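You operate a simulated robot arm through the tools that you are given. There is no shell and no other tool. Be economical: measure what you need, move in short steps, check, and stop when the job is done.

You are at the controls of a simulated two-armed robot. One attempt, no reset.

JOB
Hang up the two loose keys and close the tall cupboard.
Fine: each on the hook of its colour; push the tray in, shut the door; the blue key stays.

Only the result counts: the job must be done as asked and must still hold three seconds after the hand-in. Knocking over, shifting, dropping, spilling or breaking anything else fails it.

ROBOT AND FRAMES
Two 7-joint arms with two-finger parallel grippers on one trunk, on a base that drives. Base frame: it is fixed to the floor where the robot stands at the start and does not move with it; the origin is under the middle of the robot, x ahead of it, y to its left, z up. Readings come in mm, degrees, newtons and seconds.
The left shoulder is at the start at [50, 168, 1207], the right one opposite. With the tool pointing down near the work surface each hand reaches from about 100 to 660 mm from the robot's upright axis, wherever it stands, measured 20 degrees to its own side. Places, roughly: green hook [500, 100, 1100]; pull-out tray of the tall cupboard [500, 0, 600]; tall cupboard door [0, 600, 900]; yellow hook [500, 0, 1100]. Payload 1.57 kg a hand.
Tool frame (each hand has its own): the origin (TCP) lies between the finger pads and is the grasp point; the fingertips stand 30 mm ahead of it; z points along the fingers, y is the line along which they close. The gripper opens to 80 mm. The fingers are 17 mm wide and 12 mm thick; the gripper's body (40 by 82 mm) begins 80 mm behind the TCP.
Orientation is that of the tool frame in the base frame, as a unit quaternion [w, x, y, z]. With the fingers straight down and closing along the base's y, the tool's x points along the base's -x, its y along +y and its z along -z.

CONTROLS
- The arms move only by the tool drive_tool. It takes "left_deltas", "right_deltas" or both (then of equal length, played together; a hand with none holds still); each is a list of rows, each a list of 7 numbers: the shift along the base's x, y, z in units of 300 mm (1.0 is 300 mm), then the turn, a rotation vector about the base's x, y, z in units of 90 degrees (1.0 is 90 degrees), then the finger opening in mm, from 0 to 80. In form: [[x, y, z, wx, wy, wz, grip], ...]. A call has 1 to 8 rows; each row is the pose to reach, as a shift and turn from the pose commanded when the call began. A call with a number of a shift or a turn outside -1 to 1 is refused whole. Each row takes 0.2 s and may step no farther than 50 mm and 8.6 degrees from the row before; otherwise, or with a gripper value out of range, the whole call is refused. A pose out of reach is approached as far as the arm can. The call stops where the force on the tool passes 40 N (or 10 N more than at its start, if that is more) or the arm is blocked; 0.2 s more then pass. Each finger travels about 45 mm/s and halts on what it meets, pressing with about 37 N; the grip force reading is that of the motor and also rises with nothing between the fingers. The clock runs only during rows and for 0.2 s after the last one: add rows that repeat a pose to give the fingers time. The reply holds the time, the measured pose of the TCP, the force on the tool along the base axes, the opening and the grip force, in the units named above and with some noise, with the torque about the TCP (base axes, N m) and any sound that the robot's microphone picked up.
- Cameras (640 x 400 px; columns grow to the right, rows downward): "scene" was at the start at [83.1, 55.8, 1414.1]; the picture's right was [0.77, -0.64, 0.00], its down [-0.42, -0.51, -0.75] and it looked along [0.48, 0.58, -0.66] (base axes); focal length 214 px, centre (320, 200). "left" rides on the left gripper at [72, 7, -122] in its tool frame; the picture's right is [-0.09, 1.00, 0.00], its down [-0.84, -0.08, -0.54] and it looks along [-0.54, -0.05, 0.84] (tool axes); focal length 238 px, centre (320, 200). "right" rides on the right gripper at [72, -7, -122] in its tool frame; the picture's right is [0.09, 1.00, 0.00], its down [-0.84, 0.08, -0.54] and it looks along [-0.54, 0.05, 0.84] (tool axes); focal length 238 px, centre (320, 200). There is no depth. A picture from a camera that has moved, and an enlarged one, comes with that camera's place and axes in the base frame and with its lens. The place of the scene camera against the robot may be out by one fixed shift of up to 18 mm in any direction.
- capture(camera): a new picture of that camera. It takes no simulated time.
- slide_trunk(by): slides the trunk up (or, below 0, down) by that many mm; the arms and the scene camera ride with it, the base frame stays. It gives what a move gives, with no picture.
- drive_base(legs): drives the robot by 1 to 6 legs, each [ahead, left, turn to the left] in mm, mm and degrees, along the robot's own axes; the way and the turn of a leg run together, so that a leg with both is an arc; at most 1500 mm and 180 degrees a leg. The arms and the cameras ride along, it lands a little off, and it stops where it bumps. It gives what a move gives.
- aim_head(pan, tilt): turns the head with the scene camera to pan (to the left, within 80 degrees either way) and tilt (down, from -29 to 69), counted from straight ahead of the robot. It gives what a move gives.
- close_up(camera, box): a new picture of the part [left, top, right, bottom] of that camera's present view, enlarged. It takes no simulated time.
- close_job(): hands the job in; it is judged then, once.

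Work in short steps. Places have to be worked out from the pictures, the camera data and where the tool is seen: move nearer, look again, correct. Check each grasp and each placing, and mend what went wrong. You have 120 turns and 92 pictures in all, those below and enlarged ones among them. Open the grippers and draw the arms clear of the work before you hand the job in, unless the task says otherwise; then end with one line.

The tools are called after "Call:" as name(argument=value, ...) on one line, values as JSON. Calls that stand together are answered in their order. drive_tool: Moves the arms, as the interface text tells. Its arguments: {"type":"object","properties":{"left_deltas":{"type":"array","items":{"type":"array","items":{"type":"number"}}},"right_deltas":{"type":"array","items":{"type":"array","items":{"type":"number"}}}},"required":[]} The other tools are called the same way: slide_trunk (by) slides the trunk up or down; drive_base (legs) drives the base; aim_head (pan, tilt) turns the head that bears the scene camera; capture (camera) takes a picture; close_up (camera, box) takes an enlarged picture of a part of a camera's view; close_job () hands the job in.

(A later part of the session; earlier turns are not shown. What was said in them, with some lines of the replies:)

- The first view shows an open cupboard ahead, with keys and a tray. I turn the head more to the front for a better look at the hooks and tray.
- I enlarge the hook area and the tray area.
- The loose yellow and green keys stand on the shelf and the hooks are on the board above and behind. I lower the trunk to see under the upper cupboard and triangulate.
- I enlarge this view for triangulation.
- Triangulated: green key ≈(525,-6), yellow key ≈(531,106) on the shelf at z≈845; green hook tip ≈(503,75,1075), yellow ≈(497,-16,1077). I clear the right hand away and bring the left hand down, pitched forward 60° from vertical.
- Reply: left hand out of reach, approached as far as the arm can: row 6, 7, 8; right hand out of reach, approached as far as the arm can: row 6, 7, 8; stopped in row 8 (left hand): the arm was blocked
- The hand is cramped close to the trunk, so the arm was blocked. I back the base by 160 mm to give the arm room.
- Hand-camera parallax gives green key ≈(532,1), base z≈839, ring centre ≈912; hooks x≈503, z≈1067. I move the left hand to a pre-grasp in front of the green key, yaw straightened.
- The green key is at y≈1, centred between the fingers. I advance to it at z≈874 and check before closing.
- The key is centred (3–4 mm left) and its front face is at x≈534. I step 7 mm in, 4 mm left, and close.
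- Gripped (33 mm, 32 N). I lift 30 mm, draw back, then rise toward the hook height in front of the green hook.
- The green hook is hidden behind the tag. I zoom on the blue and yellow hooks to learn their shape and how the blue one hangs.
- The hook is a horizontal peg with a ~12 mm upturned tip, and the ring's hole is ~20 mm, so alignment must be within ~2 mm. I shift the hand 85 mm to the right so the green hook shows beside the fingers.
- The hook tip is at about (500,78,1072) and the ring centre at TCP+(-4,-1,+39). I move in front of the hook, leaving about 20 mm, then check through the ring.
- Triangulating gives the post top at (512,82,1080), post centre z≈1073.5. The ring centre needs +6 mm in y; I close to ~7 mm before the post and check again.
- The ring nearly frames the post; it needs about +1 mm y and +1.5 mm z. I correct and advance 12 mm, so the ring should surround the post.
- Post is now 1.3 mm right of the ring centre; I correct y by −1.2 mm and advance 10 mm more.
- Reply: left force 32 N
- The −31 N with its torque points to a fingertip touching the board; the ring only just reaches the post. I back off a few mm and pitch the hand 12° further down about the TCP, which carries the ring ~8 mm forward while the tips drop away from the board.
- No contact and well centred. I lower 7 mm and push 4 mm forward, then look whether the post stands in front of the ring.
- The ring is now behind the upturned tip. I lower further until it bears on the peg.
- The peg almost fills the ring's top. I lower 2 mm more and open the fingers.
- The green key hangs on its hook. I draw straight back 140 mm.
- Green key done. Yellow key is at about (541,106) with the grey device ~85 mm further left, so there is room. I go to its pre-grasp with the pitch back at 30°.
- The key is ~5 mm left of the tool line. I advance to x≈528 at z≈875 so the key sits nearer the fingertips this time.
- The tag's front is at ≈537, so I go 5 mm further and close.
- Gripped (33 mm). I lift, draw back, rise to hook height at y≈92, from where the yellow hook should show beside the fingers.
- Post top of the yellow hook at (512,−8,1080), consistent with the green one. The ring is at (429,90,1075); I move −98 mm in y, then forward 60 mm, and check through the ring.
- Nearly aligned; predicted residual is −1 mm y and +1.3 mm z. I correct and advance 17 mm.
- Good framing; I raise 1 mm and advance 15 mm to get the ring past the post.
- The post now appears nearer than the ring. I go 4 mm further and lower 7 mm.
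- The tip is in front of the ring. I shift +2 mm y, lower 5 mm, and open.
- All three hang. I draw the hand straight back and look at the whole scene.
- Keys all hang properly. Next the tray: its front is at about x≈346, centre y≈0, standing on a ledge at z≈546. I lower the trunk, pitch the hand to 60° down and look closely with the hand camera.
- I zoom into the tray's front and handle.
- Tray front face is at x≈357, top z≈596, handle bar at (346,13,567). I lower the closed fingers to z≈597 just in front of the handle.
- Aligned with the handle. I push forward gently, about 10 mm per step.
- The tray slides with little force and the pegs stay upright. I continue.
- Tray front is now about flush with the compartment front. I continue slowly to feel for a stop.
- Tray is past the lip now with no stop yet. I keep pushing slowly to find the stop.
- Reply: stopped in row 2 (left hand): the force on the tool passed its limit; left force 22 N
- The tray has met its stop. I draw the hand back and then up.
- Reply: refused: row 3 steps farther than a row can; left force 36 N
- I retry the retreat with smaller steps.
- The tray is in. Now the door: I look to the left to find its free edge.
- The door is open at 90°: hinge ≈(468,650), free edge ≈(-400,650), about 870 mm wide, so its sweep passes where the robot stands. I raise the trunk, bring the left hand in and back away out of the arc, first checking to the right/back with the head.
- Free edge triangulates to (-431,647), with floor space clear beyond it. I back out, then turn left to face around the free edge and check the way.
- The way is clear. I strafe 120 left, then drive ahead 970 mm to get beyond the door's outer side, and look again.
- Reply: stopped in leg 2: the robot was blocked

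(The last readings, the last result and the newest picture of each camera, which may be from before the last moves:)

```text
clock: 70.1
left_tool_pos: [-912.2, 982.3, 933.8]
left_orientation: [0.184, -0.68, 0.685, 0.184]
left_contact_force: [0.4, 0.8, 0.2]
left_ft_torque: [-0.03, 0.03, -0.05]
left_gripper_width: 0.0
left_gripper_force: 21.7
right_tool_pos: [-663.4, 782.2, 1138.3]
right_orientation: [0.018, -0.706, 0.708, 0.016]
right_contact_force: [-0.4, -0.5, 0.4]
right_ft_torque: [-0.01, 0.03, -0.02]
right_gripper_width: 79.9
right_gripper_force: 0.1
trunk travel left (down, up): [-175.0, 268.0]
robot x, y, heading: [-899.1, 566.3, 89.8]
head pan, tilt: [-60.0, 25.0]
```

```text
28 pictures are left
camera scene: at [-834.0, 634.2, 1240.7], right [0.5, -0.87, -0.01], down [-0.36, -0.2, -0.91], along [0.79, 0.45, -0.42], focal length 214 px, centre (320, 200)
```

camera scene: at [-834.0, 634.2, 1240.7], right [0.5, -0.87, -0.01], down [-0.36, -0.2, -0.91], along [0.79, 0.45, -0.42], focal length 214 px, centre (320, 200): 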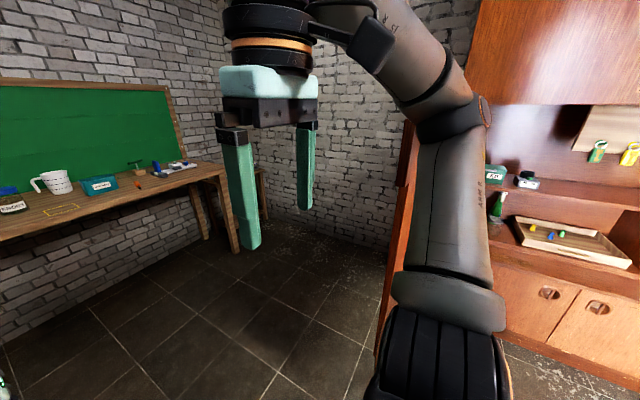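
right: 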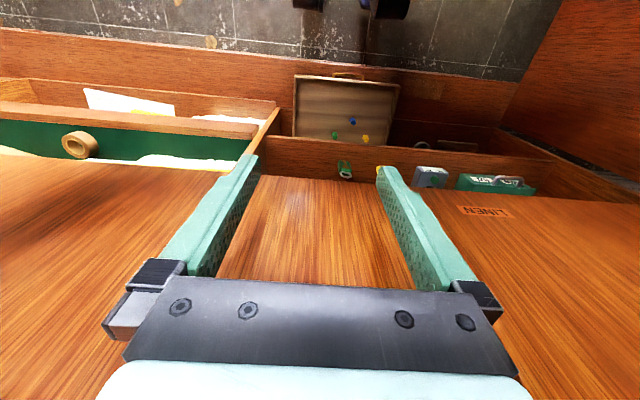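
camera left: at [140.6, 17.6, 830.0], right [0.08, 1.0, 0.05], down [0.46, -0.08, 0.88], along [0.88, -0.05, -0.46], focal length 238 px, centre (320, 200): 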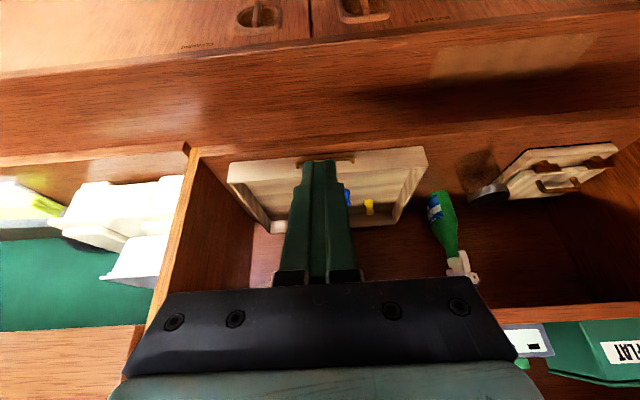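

Blocked at y≈565: the right elbow seems to be at the door's free edge. I back off 80 mm and check both sides.

Call:
drive_base(legs=[[-80, 0, 0]])

Call:
capture(camera="scene")

Call:
aim_head(pan=45, tilt=40)

Call:
capture(camera="scene")

```text
clock: 71.2
left_tool_pos: [-908.1, 908.5, 927.7]
left_orientation: [0.179, -0.681, 0.686, 0.181]
left_contact_force: [0.6, 0.4, -0.1]
left_ft_torque: [0.02, 0.02, 0.01]
left_gripper_width: 0.1
left_gripper_force: 21.4
right_tool_pos: [-662.1, 712.8, 1135.2]
right_orientation: [0.01, -0.705, 0.709, 0.012]
right_contact_force: [0.1, 0.3, -0.4]
right_ft_torque: [0.0, 0.02, -0.02]
right_gripper_width: 80.0
right_gripper_force: 0.1
trunk travel left (down, up): [-175.0, 268.0]
robot x, y, heading: [-901.2, 483.2, 89.8]
head pan, tilt: [-60.0, 25.0]
```

```text
27 pictures are left
camera scene: at [-831.6, 563.9, 1239.3], right [0.5, -0.87, 0.0], down [-0.37, -0.21, -0.91], along [0.79, 0.45, -0.42], focal length 214 px, centre (320, 200)
```

scene: 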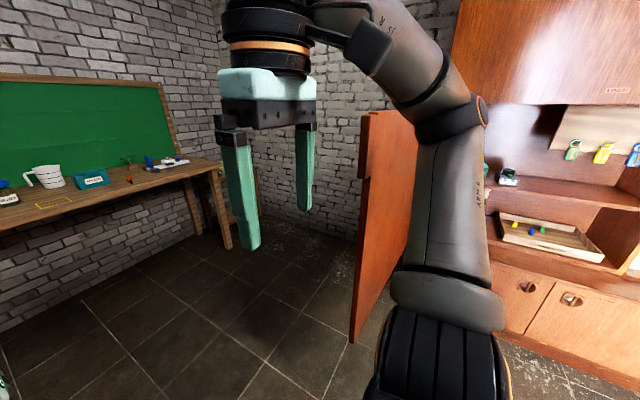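

```text
clock: 73.0
left_tool_pos: [-908.4, 908.8, 928.0]
left_orientation: [0.18, -0.681, 0.686, 0.182]
left_contact_force: [0.4, -0.6, 0.1]
left_ft_torque: [-0.03, -0.01, 0.04]
left_gripper_width: 0.0
left_gripper_force: 21.2
right_tool_pos: [-660.9, 713.4, 1133.3]
right_orientation: [0.01, -0.705, 0.709, 0.011]
right_contact_force: [0.6, -0.5, 0.6]
right_ft_torque: [-0.04, -0.01, -0.01]
right_gripper_width: 80.1
right_gripper_force: 0.2
trunk travel left (down, up): [-175.0, 268.0]
robot x, y, heading: [-901.1, 485.6, 89.5]
head pan, tilt: [45.0, 40.0]
```

```text
26 pictures are left
camera scene: at [-971.4, 579.1, 1216.0], right [0.71, 0.7, 0.0], down [0.45, -0.46, -0.77], along [-0.54, 0.55, -0.64], focal length 214 px, centre (320, 200)
```

scene: 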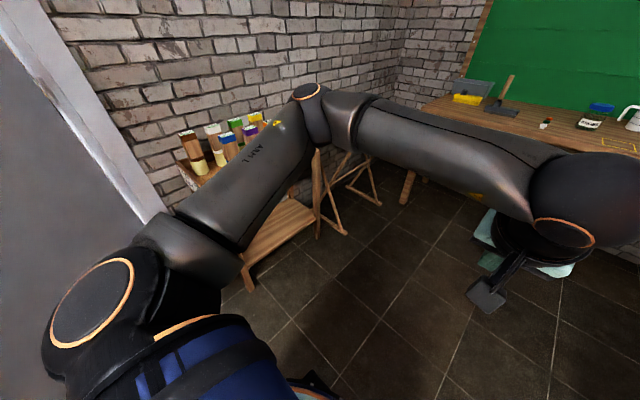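

The door nudged open a little and the left side is clear. I back off, turn to heading 0, back up and strafe left, so that only the left hand comes near the door's outer side.

Call:
drive_base(legs=[[-130, 0, 0], [0, 0, -90], [-90, 0, 0], [0, 600, 0]])

Call:
aim_head(pan=-15, tilt=30)

Call:
capture(camera="scene")

```text
clock: 81.7
left_tool_pos: [-589.4, 970.0, 928.0]
left_orientation: [0.256, -0.014, 0.967, 0.006]
left_contact_force: [-0.7, -0.2, 0.0]
left_ft_torque: [-0.04, 0.0, -0.01]
left_gripper_width: 0.0
left_gripper_force: 21.6
right_tool_pos: [-775.9, 713.2, 1134.2]
right_orientation: [0.015, -0.018, 1.0, 0.001]
right_contact_force: [0.3, 0.3, 0.5]
right_ft_torque: [0.01, 0.04, -0.03]
right_gripper_width: 80.1
right_gripper_force: 0.1
trunk travel left (down, up): [-175.0, 268.0]
robot x, y, heading: [-1013.5, 945.9, 1.9]
head pan, tilt: [45.0, 40.0]
```

```text
clock: 83.0
left_tool_pos: [-590.9, 968.5, 928.6]
left_orientation: [0.256, -0.015, 0.967, 0.007]
left_contact_force: [0.4, 0.1, -0.5]
left_ft_torque: [-0.02, -0.02, -0.01]
left_gripper_width: 0.0
left_gripper_force: 21.8
right_tool_pos: [-775.5, 713.7, 1132.9]
right_orientation: [0.014, -0.018, 1.0, 0.0]
right_contact_force: [0.8, 1.2, 0.2]
right_ft_torque: [0.0, 0.03, -0.02]
right_gripper_width: 80.1
right_gripper_force: 0.0
trunk travel left (down, up): [-175.0, 268.0]
robot x, y, heading: [-1013.9, 946.4, 1.9]
head pan, tilt: [-15.0, 30.0]
```

```text
25 pictures are left
camera scene: at [-893.4, 916.9, 1231.4], right [-0.23, -0.97, 0.0], down [-0.49, 0.11, -0.87], along [0.84, -0.2, -0.5], focal length 214 px, centre (320, 200)
```

scene: 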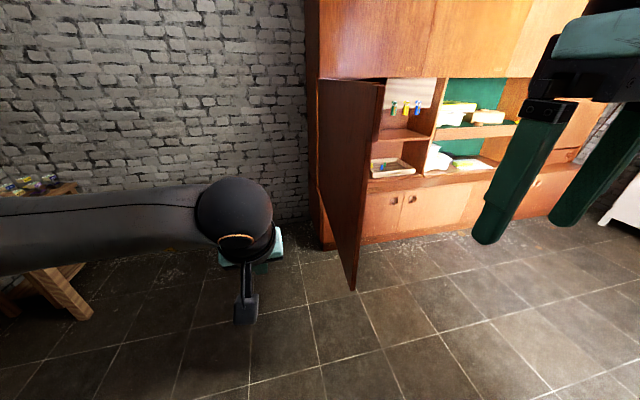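

Clear view: free edge at (-423,680) with free space on the outer side. I turn right 37° and step in so the fingertips come just behind the outer face near its free end.

Call:
drive_base(legs=[[0, 0, -37], [192, 171, 0]])

Call:
aim_head(pan=0, tilt=35)

Call:
capture(camera="scene")

```text
clock: 86.5
left_tool_pos: [-412.5, 743.4, 928.0]
left_orientation: [0.244, 0.293, 0.921, -0.076]
left_contact_force: [0.8, 1.1, 0.4]
left_ft_torque: [0.05, 0.0, -0.01]
left_gripper_width: 0.0
left_gripper_force: 21.3
right_tool_pos: [-714.8, 650.1, 1133.9]
right_orientation: [0.014, 0.301, 0.953, -0.004]
right_contact_force: [-0.7, 0.9, 0.6]
right_ft_torque: [-0.02, 0.04, 0.0]
right_gripper_width: 80.0
right_gripper_force: 0.1
trunk travel left (down, up): [-175.0, 268.0]
robot x, y, heading: [-765.8, 980.0, -35.1]
head pan, tilt: [-15.0, 30.0]
```

```text
clock: 87.3
left_tool_pos: [-413.5, 741.4, 928.1]
left_orientation: [0.244, 0.293, 0.921, -0.076]
left_contact_force: [0.1, 0.3, -0.2]
left_ft_torque: [-0.01, 0.02, -0.01]
left_gripper_width: 0.0
left_gripper_force: 21.8
right_tool_pos: [-715.2, 649.2, 1132.3]
right_orientation: [0.014, 0.302, 0.953, -0.004]
right_contact_force: [-0.2, 0.3, 0.0]
right_ft_torque: [0.03, 0.02, 0.04]
right_gripper_width: 80.2
right_gripper_force: 0.0
trunk travel left (down, up): [-175.0, 268.0]
robot x, y, heading: [-761.4, 974.5, -35.1]
head pan, tilt: [0.0, 35.0]
```

```text
24 pictures are left
camera scene: at [-669.6, 893.2, 1223.6], right [-0.58, -0.82, 0.0], down [-0.47, 0.33, -0.82], along [0.67, -0.47, -0.57], focal length 214 px, centre (320, 200)
```

scene: 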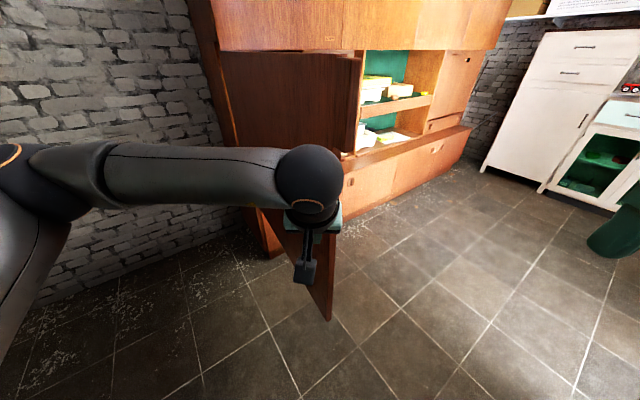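

The tip is ~40 mm behind the outer face, 25 mm in from the edge. I step 45 mm further along the door, then push it through the first part of its arc.

Call:
drive_base(legs=[[37, 26, 0], [37, -65, 0], [146, -160, 0]])

Call:
capture(camera="scene")

```text
clock: 90.1
left_tool_pos: [-350.2, 448.9, 928.2]
left_orientation: [0.244, 0.292, 0.922, -0.075]
left_contact_force: [0.0, -0.6, 0.3]
left_ft_torque: [0.01, 0.02, -0.01]
left_gripper_width: 0.0
left_gripper_force: 21.7
right_tool_pos: [-651.2, 357.2, 1133.4]
right_orientation: [0.015, 0.301, 0.953, -0.004]
right_contact_force: [-0.4, 0.6, 0.6]
right_ft_torque: [-0.02, -0.01, 0.04]
right_gripper_width: 80.1
right_gripper_force: 0.0
trunk travel left (down, up): [-175.0, 268.0]
robot x, y, heading: [-697.8, 684.3, -35.2]
head pan, tilt: [0.0, 35.0]
```

```text
23 pictures are left
camera scene: at [-605.9, 600.1, 1223.5], right [-0.58, -0.82, 0.0], down [-0.47, 0.33, -0.82], along [0.67, -0.47, -0.57], focal length 214 px, centre (320, 200)
```

scene: 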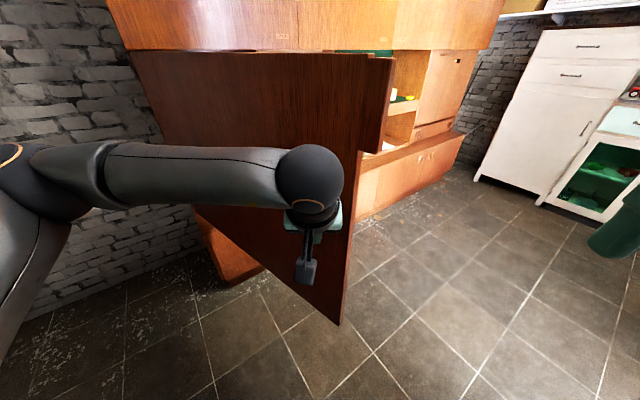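

The door is swinging with the hand. I continue along the arc.

Call:
drive_base(legs=[[183, -116, 0], [207, -65, 0]])

Call:
capture(camera="scene")

```text
clock: 93.1
left_tool_pos: [-124.3, 72.3, 928.3]
left_orientation: [0.244, 0.292, 0.922, -0.075]
left_contact_force: [0.4, -0.9, 0.0]
left_ft_torque: [-0.02, 0.05, 0.03]
left_gripper_width: 0.1
left_gripper_force: 21.2
right_tool_pos: [-426.6, -19.9, 1133.5]
right_orientation: [0.014, 0.301, 0.954, -0.003]
right_contact_force: [-0.3, -0.3, -0.4]
right_ft_torque: [0.0, -0.02, -0.01]
right_gripper_width: 80.0
right_gripper_force: 0.1
trunk travel left (down, up): [-175.0, 268.0]
robot x, y, heading: [-474.2, 303.7, -34.9]
head pan, tilt: [0.0, 35.0]
```

```text
22 pictures are left
camera scene: at [-381.2, 223.7, 1223.5], right [-0.57, -0.82, 0.0], down [-0.47, 0.33, -0.82], along [0.67, -0.47, -0.57], focal length 214 px, centre (320, 200)
```

scene: 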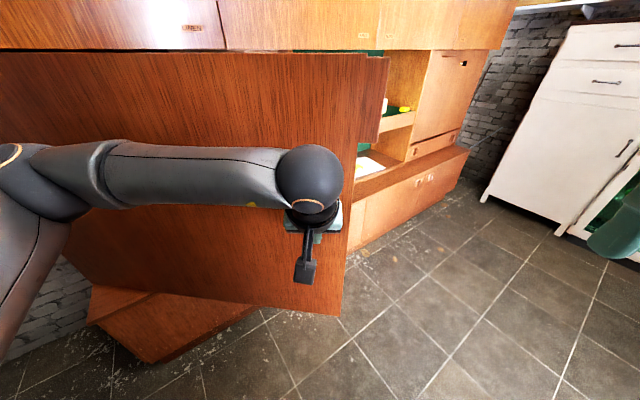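

Door at ≈45°. I continue with a gentle arc turning the robot back toward heading 0 while pushing.

Call:
drive_base(legs=[[272, -130, 15]])

Call:
capture(camera="scene")

```text
clock: 95.2
left_tool_pos: [102.2, -58.5, 928.1]
left_orientation: [0.252, 0.161, 0.953, -0.04]
left_contact_force: [0.5, -0.4, 0.3]
left_ft_torque: [0.02, 0.0, 0.0]
left_gripper_width: 0.0
left_gripper_force: 21.5
right_tool_pos: [-162.1, -230.3, 1134.0]
right_orientation: [0.014, 0.165, 0.986, -0.002]
right_contact_force: [0.1, 0.4, -1.0]
right_ft_torque: [0.02, 0.01, 0.0]
right_gripper_width: 79.7
right_gripper_force: 0.0
trunk travel left (down, up): [-175.0, 268.0]
robot x, y, heading: [-300.4, 68.8, -19.0]
head pan, tilt: [0.0, 35.0]
```

```text
21 pictures are left
camera scene: at [-188.1, 19.1, 1223.5], right [-0.33, -0.95, 0.0], down [-0.54, 0.19, -0.82], along [0.77, -0.27, -0.57], focal length 214 px, centre (320, 200)
```

scene: 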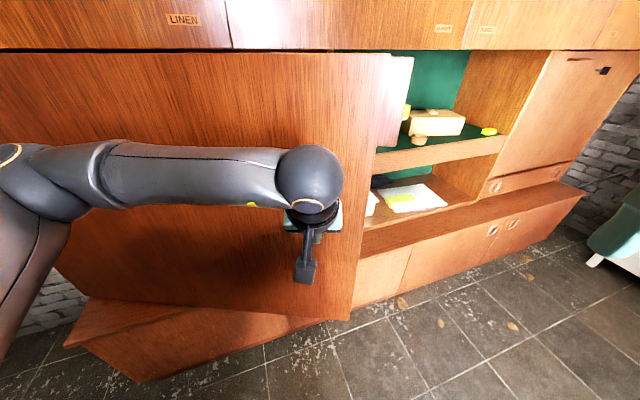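

Door at ≈64°. I continue the arc.

Call:
drive_base(legs=[[179, -74, 11]])

Call:
capture(camera="scene")

```text
clock: 96.7
left_tool_pos: [276.3, -94.1, 927.8]
left_orientation: [0.255, 0.068, 0.965, -0.015]
left_contact_force: [0.9, -0.7, 0.7]
left_ft_torque: [0.0, -0.01, 0.01]
left_gripper_width: 0.1
left_gripper_force: 21.5
right_tool_pos: [50.4, -312.5, 1132.2]
right_orientation: [0.015, 0.07, 0.997, 0.0]
right_contact_force: [0.3, -0.3, 0.7]
right_ft_torque: [0.02, 0.02, 0.01]
right_gripper_width: 79.7
right_gripper_force: 0.1
trunk travel left (down, up): [-175.0, 268.0]
robot x, y, heading: [-144.3, -43.1, -8.1]
head pan, tilt: [0.0, 35.0]
```

```text
20 pictures are left
camera scene: at [-26.0, -71.7, 1223.5], right [-0.14, -0.99, 0.0], down [-0.57, 0.08, -0.82], along [0.81, -0.11, -0.57], focal length 214 px, centre (320, 200)
```

scene: 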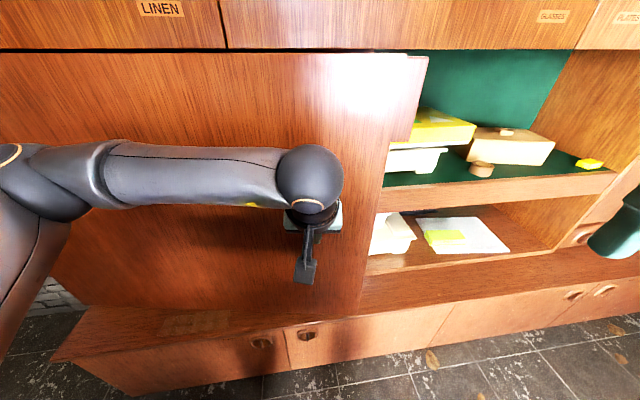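

Door at ≈77°. One short leg to square up, then I finish with the arm to feel the closing.

Call:
drive_base(legs=[[61, -13, 8]])

Call:
drive_tool(left_deltas=[[0.04, -0.03, 0, 0, 0, 0, 0], [0.08, -0.06, 0, 0, 0, 0, 0], [0.12, -0.09, 0, 0, 0, 0, 0], [0.16, -0.1, 0, 0, 0, 0, 0], [0.2, -0.1, 0, 0, 0, 0, 0]])

Call:
capture(camera="scene")

```text
clock: 97.7
left_tool_pos: [338.5, -50.9, 928.7]
left_orientation: [0.255, 0.002, 0.967, 0.002]
left_contact_force: [0.8, 0.1, -0.3]
left_ft_torque: [0.04, -0.01, 0.03]
left_gripper_width: 0.0
left_gripper_force: 21.1
right_tool_pos: [142.2, -301.1, 1132.4]
right_orientation: [0.014, 0.001, 1.0, 0.002]
right_contact_force: [-0.6, -0.6, 0.1]
right_ft_torque: [-0.01, 0.04, -0.03]
right_gripper_width: 80.1
right_gripper_force: 0.0
trunk travel left (down, up): [-175.0, 268.0]
robot x, y, heading: [-82.9, -60.1, 0.0]
head pan, tilt: [0.0, 35.0]
```

```text
clock: 98.9
left_tool_pos: [397.5, -82.1, 927.2]
left_orientation: [0.255, 0.001, 0.967, 0.002]
left_contact_force: [-0.3, -0.1, 0.8]
left_ft_torque: [-0.01, 0.01, 0.0]
left_gripper_width: 0.0
left_gripper_force: 21.2
right_tool_pos: [142.6, -300.3, 1133.1]
right_orientation: [0.014, 0.001, 1.0, 0.0]
right_contact_force: [-0.6, -0.8, -0.6]
right_ft_torque: [-0.05, 0.01, 0.0]
right_gripper_width: 80.1
right_gripper_force: 0.1
trunk travel left (down, up): [-175.0, 268.0]
robot x, y, heading: [-81.5, -60.2, -0.1]
head pan, tilt: [0.0, 35.0]
```

```text
19 pictures are left
camera scene: at [33.8, -70.7, 1223.5], right [0.0, -1.0, 0.0], down [-0.57, 0.0, -0.82], along [0.82, 0.0, -0.57], focal length 214 px, centre (320, 200)
```

scene: 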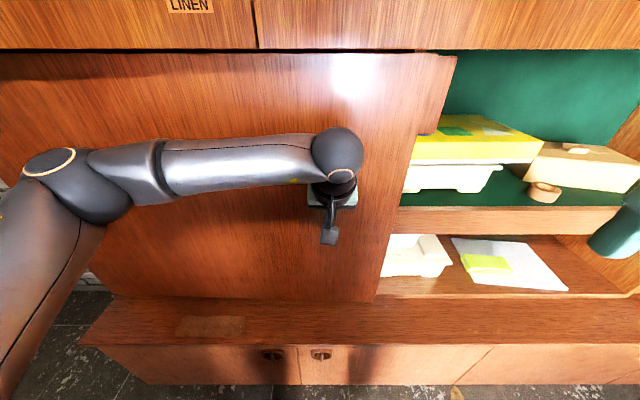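

Nearly closed; I keep pushing slowly until it meets the frame.

Call:
drive_tool(left_deltas=[[0.03, 0, 0, 0, 0, 0, 0], [0.06, 0, 0, 0, 0, 0, 0], [0.09, 0, 0, 0, 0, 0, 0], [0.12, 0, 0, 0, 0, 0, 0], [0.15, 0, 0, 0, 0, 0, 0], [0.18, 0, 0, 0, 0, 0, 0], [0.21, 0, 0, 0, 0, 0, 0], [0.24, 0, 0, 0, 0, 0, 0]])

Call:
capture(camera="scene")

```text
clock: 100.1
left_tool_pos: [430.3, -84.3, 927.2]
left_orientation: [0.245, 0.006, 0.969, 0.003]
left_contact_force: [-13.9, 2.5, 5.8]
left_ft_torque: [0.11, 0.17, 0.08]
left_gripper_width: 0.0
left_gripper_force: 21.9
right_tool_pos: [141.2, -300.6, 1134.6]
right_orientation: [0.015, 0.0, 1.0, 0.001]
right_contact_force: [0.8, 0.2, -0.6]
right_ft_torque: [-0.01, -0.01, -0.01]
right_gripper_width: 79.9
right_gripper_force: 0.1
trunk travel left (down, up): [-175.0, 268.0]
robot x, y, heading: [-85.6, -59.5, -0.0]
head pan, tilt: [0.0, 35.0]
stopped in row 5 (left hand): the force on the tool passed its limit (the readings are from after the stop); the commanded pose is now the measured one
```

```text
18 pictures are left
camera scene: at [31.3, -70.2, 1223.9], right [0.0, -1.0, 0.0], down [-0.57, 0.0, -0.82], along [0.82, 0.0, -0.57], focal length 214 px, centre (320, 200)
```

scene: 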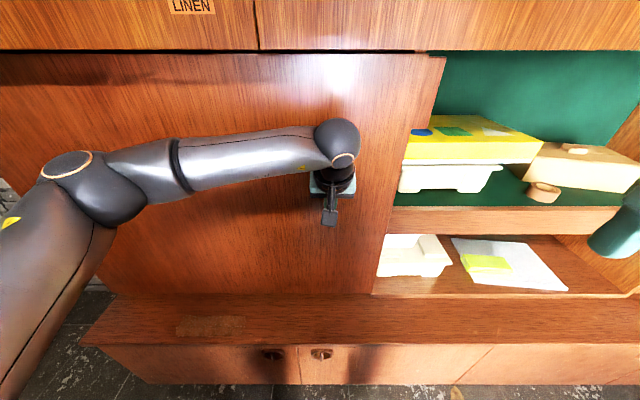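

Resistance at tip x≈452. I draw back and inspect whether the door is flush with the frame.

Call:
drive_tool(left_deltas=[[-0.1, 0, 0, 0, 0, 0, 0], [-0.24, 0, 0, 0, 0, 0, 0], [-0.38, 0.05, 0, 0, 0, 0, 0], [-0.46, 0.15, 0, 0, 0, 0, 0], [-0.5, 0.28, 0, 0, 0, 0, 0], [-0.5, 0.42, 0, 0, 0, 0, 0]])

Call:
capture(camera="scene")

Call:
close_up(camera="scene", box=[330, 20, 490, 320])

```text
clock: 101.5
left_tool_pos: [282.9, 44.2, 927.3]
left_orientation: [0.246, 0.005, 0.969, 0.003]
left_contact_force: [-0.4, -0.7, -0.5]
left_ft_torque: [-0.01, 0.04, -0.04]
left_gripper_width: 0.0
left_gripper_force: 21.3
right_tool_pos: [142.7, -300.8, 1133.7]
right_orientation: [0.015, 0.001, 1.0, 0.001]
right_contact_force: [-0.2, 0.1, 1.0]
right_ft_torque: [-0.03, 0.01, 0.0]
right_gripper_width: 80.4
right_gripper_force: 0.1
trunk travel left (down, up): [-175.0, 268.0]
robot x, y, heading: [-81.7, -60.4, 0.0]
head pan, tilt: [0.0, 35.0]
```

```text
17 pictures are left
camera scene: at [33.0, -70.1, 1223.6], right [0.0, -1.0, 0.0], down [-0.57, 0.0, -0.82], along [0.82, 0.0, -0.57], focal length 214 px, centre (320, 200)
```

scene: 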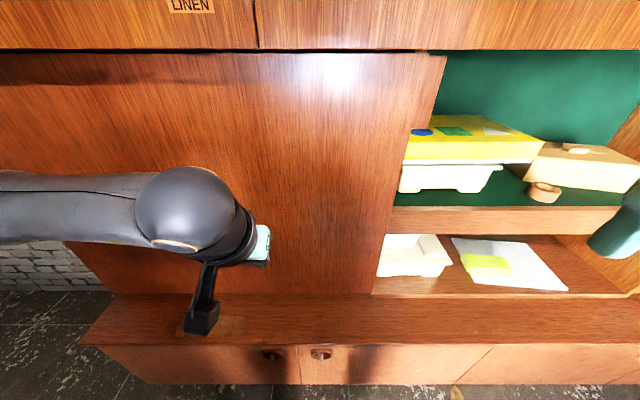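

```text
1.33 times, centred on (410, 170) of scene
camera zoom: at [33.0, -70.1, 1223.6], right [0.0, -1.0, 0.0], down [-0.57, 0.0, -0.82], along [0.82, 0.0, -0.57], focal length 286 px, centre (200, 240)
```

zoom: 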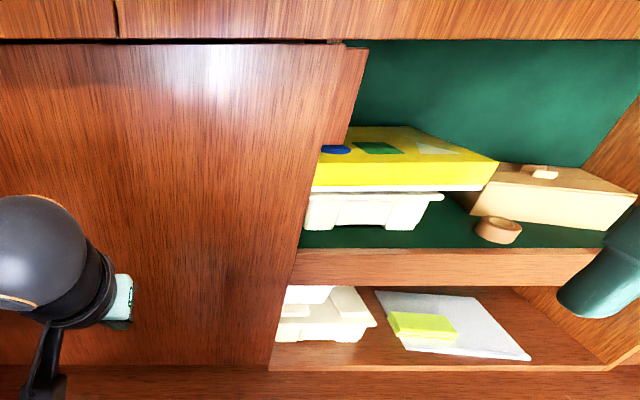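

The bottom edge looks parallel to the carcass. I zoom to check for a gap at the free edge and along the bottom, and see whether it stays.

Call:
close_up(camera="scene", box=[90, 270, 440, 320])

Call:
close_up(camera="scene", box=[340, 200, 440, 310])

Call:
close_up(camera="scene", box=[350, 30, 480, 160])

```text
1.83 times, centred on (265, 295) of scene
camera zoom: at [33.0, -70.1, 1223.6], right [0.0, -1.0, 0.0], down [-0.57, 0.0, -0.82], along [0.82, 0.0, -0.57], focal length 392 px, centre (421, 26)
```

zoom: 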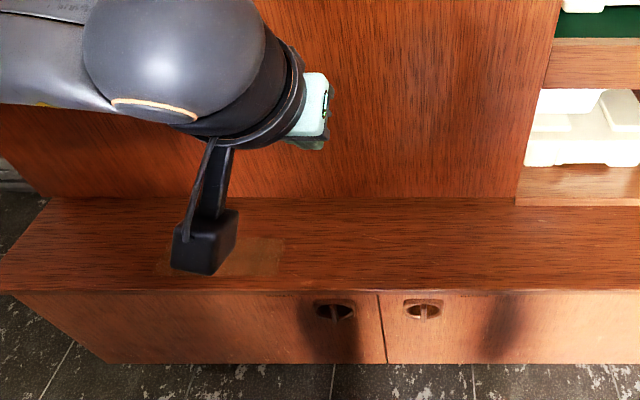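

```text
3.64 times, centred on (390, 255) of scene
camera zoom: at [33.0, -70.1, 1223.6], right [0.0, -1.0, 0.0], down [-0.57, 0.0, -0.82], along [0.82, 0.0, -0.57], focal length 780 px, centre (66, 0)
```

zoom: 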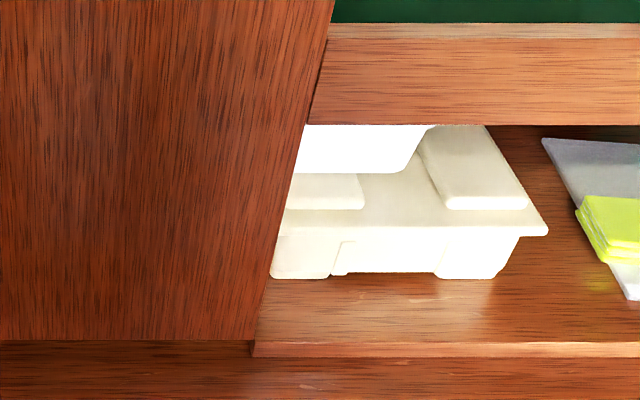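

```text
3.08 times, centred on (415, 95) of scene
camera zoom: at [33.0, -70.1, 1223.6], right [0.0, -1.0, 0.0], down [-0.57, 0.0, -0.82], along [0.82, 0.0, -0.57], focal length 660 px, centre (28, 523)
```

zoom: 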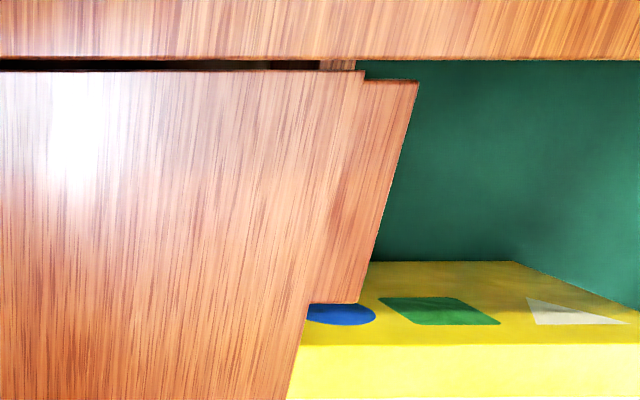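

The door looks parallel and seated. To be sure, I press once more nearer the free edge.

Call:
drive_tool(left_deltas=[[0.05, -0.14, 0, 0, 0, 0, 0], [0.12, -0.28, 0, 0, 0, 0, 0], [0.2, -0.42, 0, 0, 0, 0, 0], [0.28, -0.55, 0, 0, 0, 0, 0], [0.36, -0.66, 0, 0, 0, 0, 0], [0.42, -0.7, 0, 0, 0, 0, 0]])

Call:
drive_tool(left_deltas=[[0.02, 0, 0, 0, 0, 0, 0], [0.04, 0, 0, 0, 0, 0, 0], [0.06, 0, 0, 0, 0, 0, 0], [0.08, 0, 0, 0, 0, 0, 0], [0.1, 0, 0, 0, 0, 0, 0], [0.12, 0, 0, 0, 0, 0, 0], [0.14, 0, 0, 0, 0, 0, 0], [0.16, 0, 0, 0, 0, 0, 0]])

Call:
capture(camera="scene")

```text
clock: 102.9
left_tool_pos: [406.3, -167.7, 925.1]
left_orientation: [0.246, 0.004, 0.969, 0.004]
left_contact_force: [0.3, -0.5, -0.2]
left_ft_torque: [0.0, 0.01, 0.01]
left_gripper_width: 0.0
left_gripper_force: 21.0
right_tool_pos: [142.6, -300.8, 1134.0]
right_orientation: [0.015, 0.0, 1.0, 0.001]
right_contact_force: [-0.1, 0.5, 0.2]
right_ft_torque: [0.0, -0.01, -0.01]
right_gripper_width: 79.9
right_gripper_force: 0.0
trunk travel left (down, up): [-175.0, 268.0]
robot x, y, heading: [-81.9, -62.3, -0.1]
head pan, tilt: [0.0, 35.0]
```

```text
clock: 104.2
left_tool_pos: [431.6, -170.0, 924.4]
left_orientation: [0.237, 0.01, 0.972, 0.004]
left_contact_force: [-13.0, 2.2, 5.2]
left_ft_torque: [0.08, 0.19, 0.09]
left_gripper_width: 0.0
left_gripper_force: 21.5
right_tool_pos: [140.7, -299.1, 1131.9]
right_orientation: [0.017, 0.0, 1.0, 0.0]
right_contact_force: [0.2, -0.1, -0.2]
right_ft_torque: [0.06, -0.01, 0.0]
right_gripper_width: 80.0
right_gripper_force: 0.0
trunk travel left (down, up): [-175.0, 268.0]
robot x, y, heading: [-87.5, -63.1, 0.1]
head pan, tilt: [0.0, 35.0]
stopped in row 6 (left hand): the force on the tool passed its limit (the readings are from after the stop); the commanded pose is now the measured one
```

```text
12 pictures are left
camera scene: at [30.9, -70.0, 1223.9], right [0.0, -1.0, 0.0], down [-0.57, 0.0, -0.82], along [0.82, 0.0, -0.57], focal length 214 px, centre (320, 200)
```

scene: 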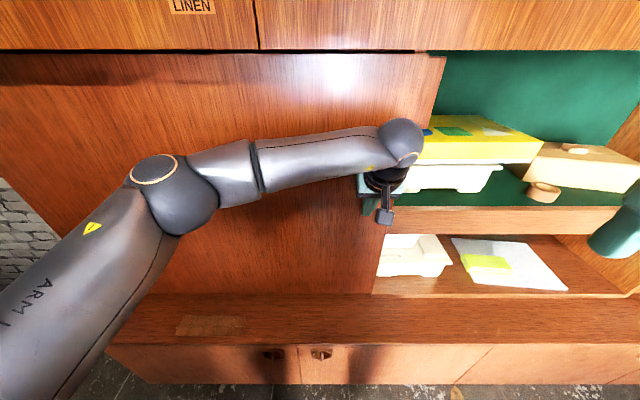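

The same contact plane (x≈431) at two places confirms the door is shut. I draw the arm back and open the gripper.

Call:
drive_tool(left_deltas=[[-0.1, 0, 0, 0, 0, 0, 0], [-0.24, 0, 0, 0, 0, 0, 0], [-0.38, 0.05, 0, 0, 0, 0, 0], [-0.46, 0.15, 0, 0, 0, 0, 20], [-0.5, 0.29, 0, 0, 0, 0, 40], [-0.5, 0.43, 0, 0, 0, 0, 60], [-0.5, 0.55, 0, 0, 0, 0, 80], [-0.5, 0.55, 0, 0, 0, 0, 80]])

Call:
drive_base(legs=[[-200, 0, 0]])

Call:
capture(camera="scene")

```text
clock: 106.0
left_tool_pos: [284.4, -1.4, 920.8]
left_orientation: [0.238, 0.008, 0.971, 0.004]
left_contact_force: [-0.2, 0.2, 0.0]
left_ft_torque: [0.0, 0.02, 0.02]
left_gripper_width: 79.9
left_gripper_force: 0.1
right_tool_pos: [142.6, -300.5, 1134.7]
right_orientation: [0.014, -0.001, 1.0, 0.001]
right_contact_force: [0.7, -0.3, 0.5]
right_ft_torque: [-0.04, -0.02, 0.03]
right_gripper_width: 79.9
right_gripper_force: 0.2
trunk travel left (down, up): [-175.0, 268.0]
robot x, y, heading: [-84.3, -62.8, 0.3]
head pan, tilt: [0.0, 35.0]
```

```text
clock: 107.6
left_tool_pos: [84.8, -1.2, 921.7]
left_orientation: [0.239, 0.008, 0.971, 0.005]
left_contact_force: [-0.2, 0.3, -0.4]
left_ft_torque: [0.01, 0.0, -0.03]
left_gripper_width: 80.2
left_gripper_force: 0.0
right_tool_pos: [-57.0, -300.6, 1133.3]
right_orientation: [0.015, -0.001, 1.0, 0.001]
right_contact_force: [0.3, -1.1, -0.3]
right_ft_torque: [0.04, 0.01, -0.03]
right_gripper_width: 79.9
right_gripper_force: 0.0
trunk travel left (down, up): [-175.0, 268.0]
robot x, y, heading: [-287.3, -63.3, -0.1]
head pan, tilt: [0.0, 35.0]
```

```text
11 pictures are left
camera scene: at [-166.8, -70.3, 1223.6], right [0.0, -1.0, 0.0], down [-0.57, 0.0, -0.82], along [0.82, 0.0, -0.57], focal length 214 px, centre (320, 200)
```

scene: 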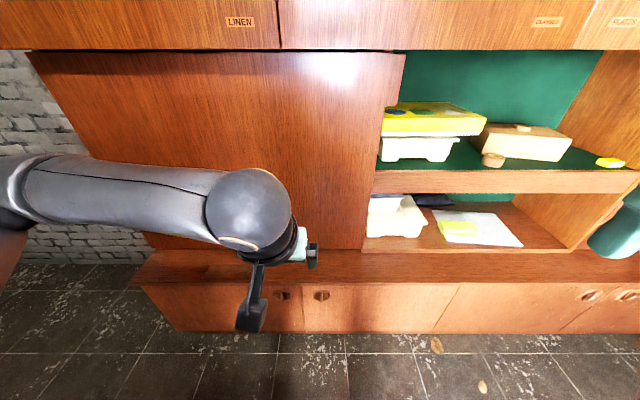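

The door stays shut, both grippers are open and the arms are clear. I hand in the job.

Call:
close_job()

```text
The job is handed in.
```

The green and yellow keys hang on the hooks of their colour, the blue key is still on its own hook, the tray is pushed in to its stop with its pegs upright, and the tall cupboard door is shut. While driving round the door I bumped its free edge with the right arm and pushed it open by about 40 mm. I saw nothing knocked over or damaged.
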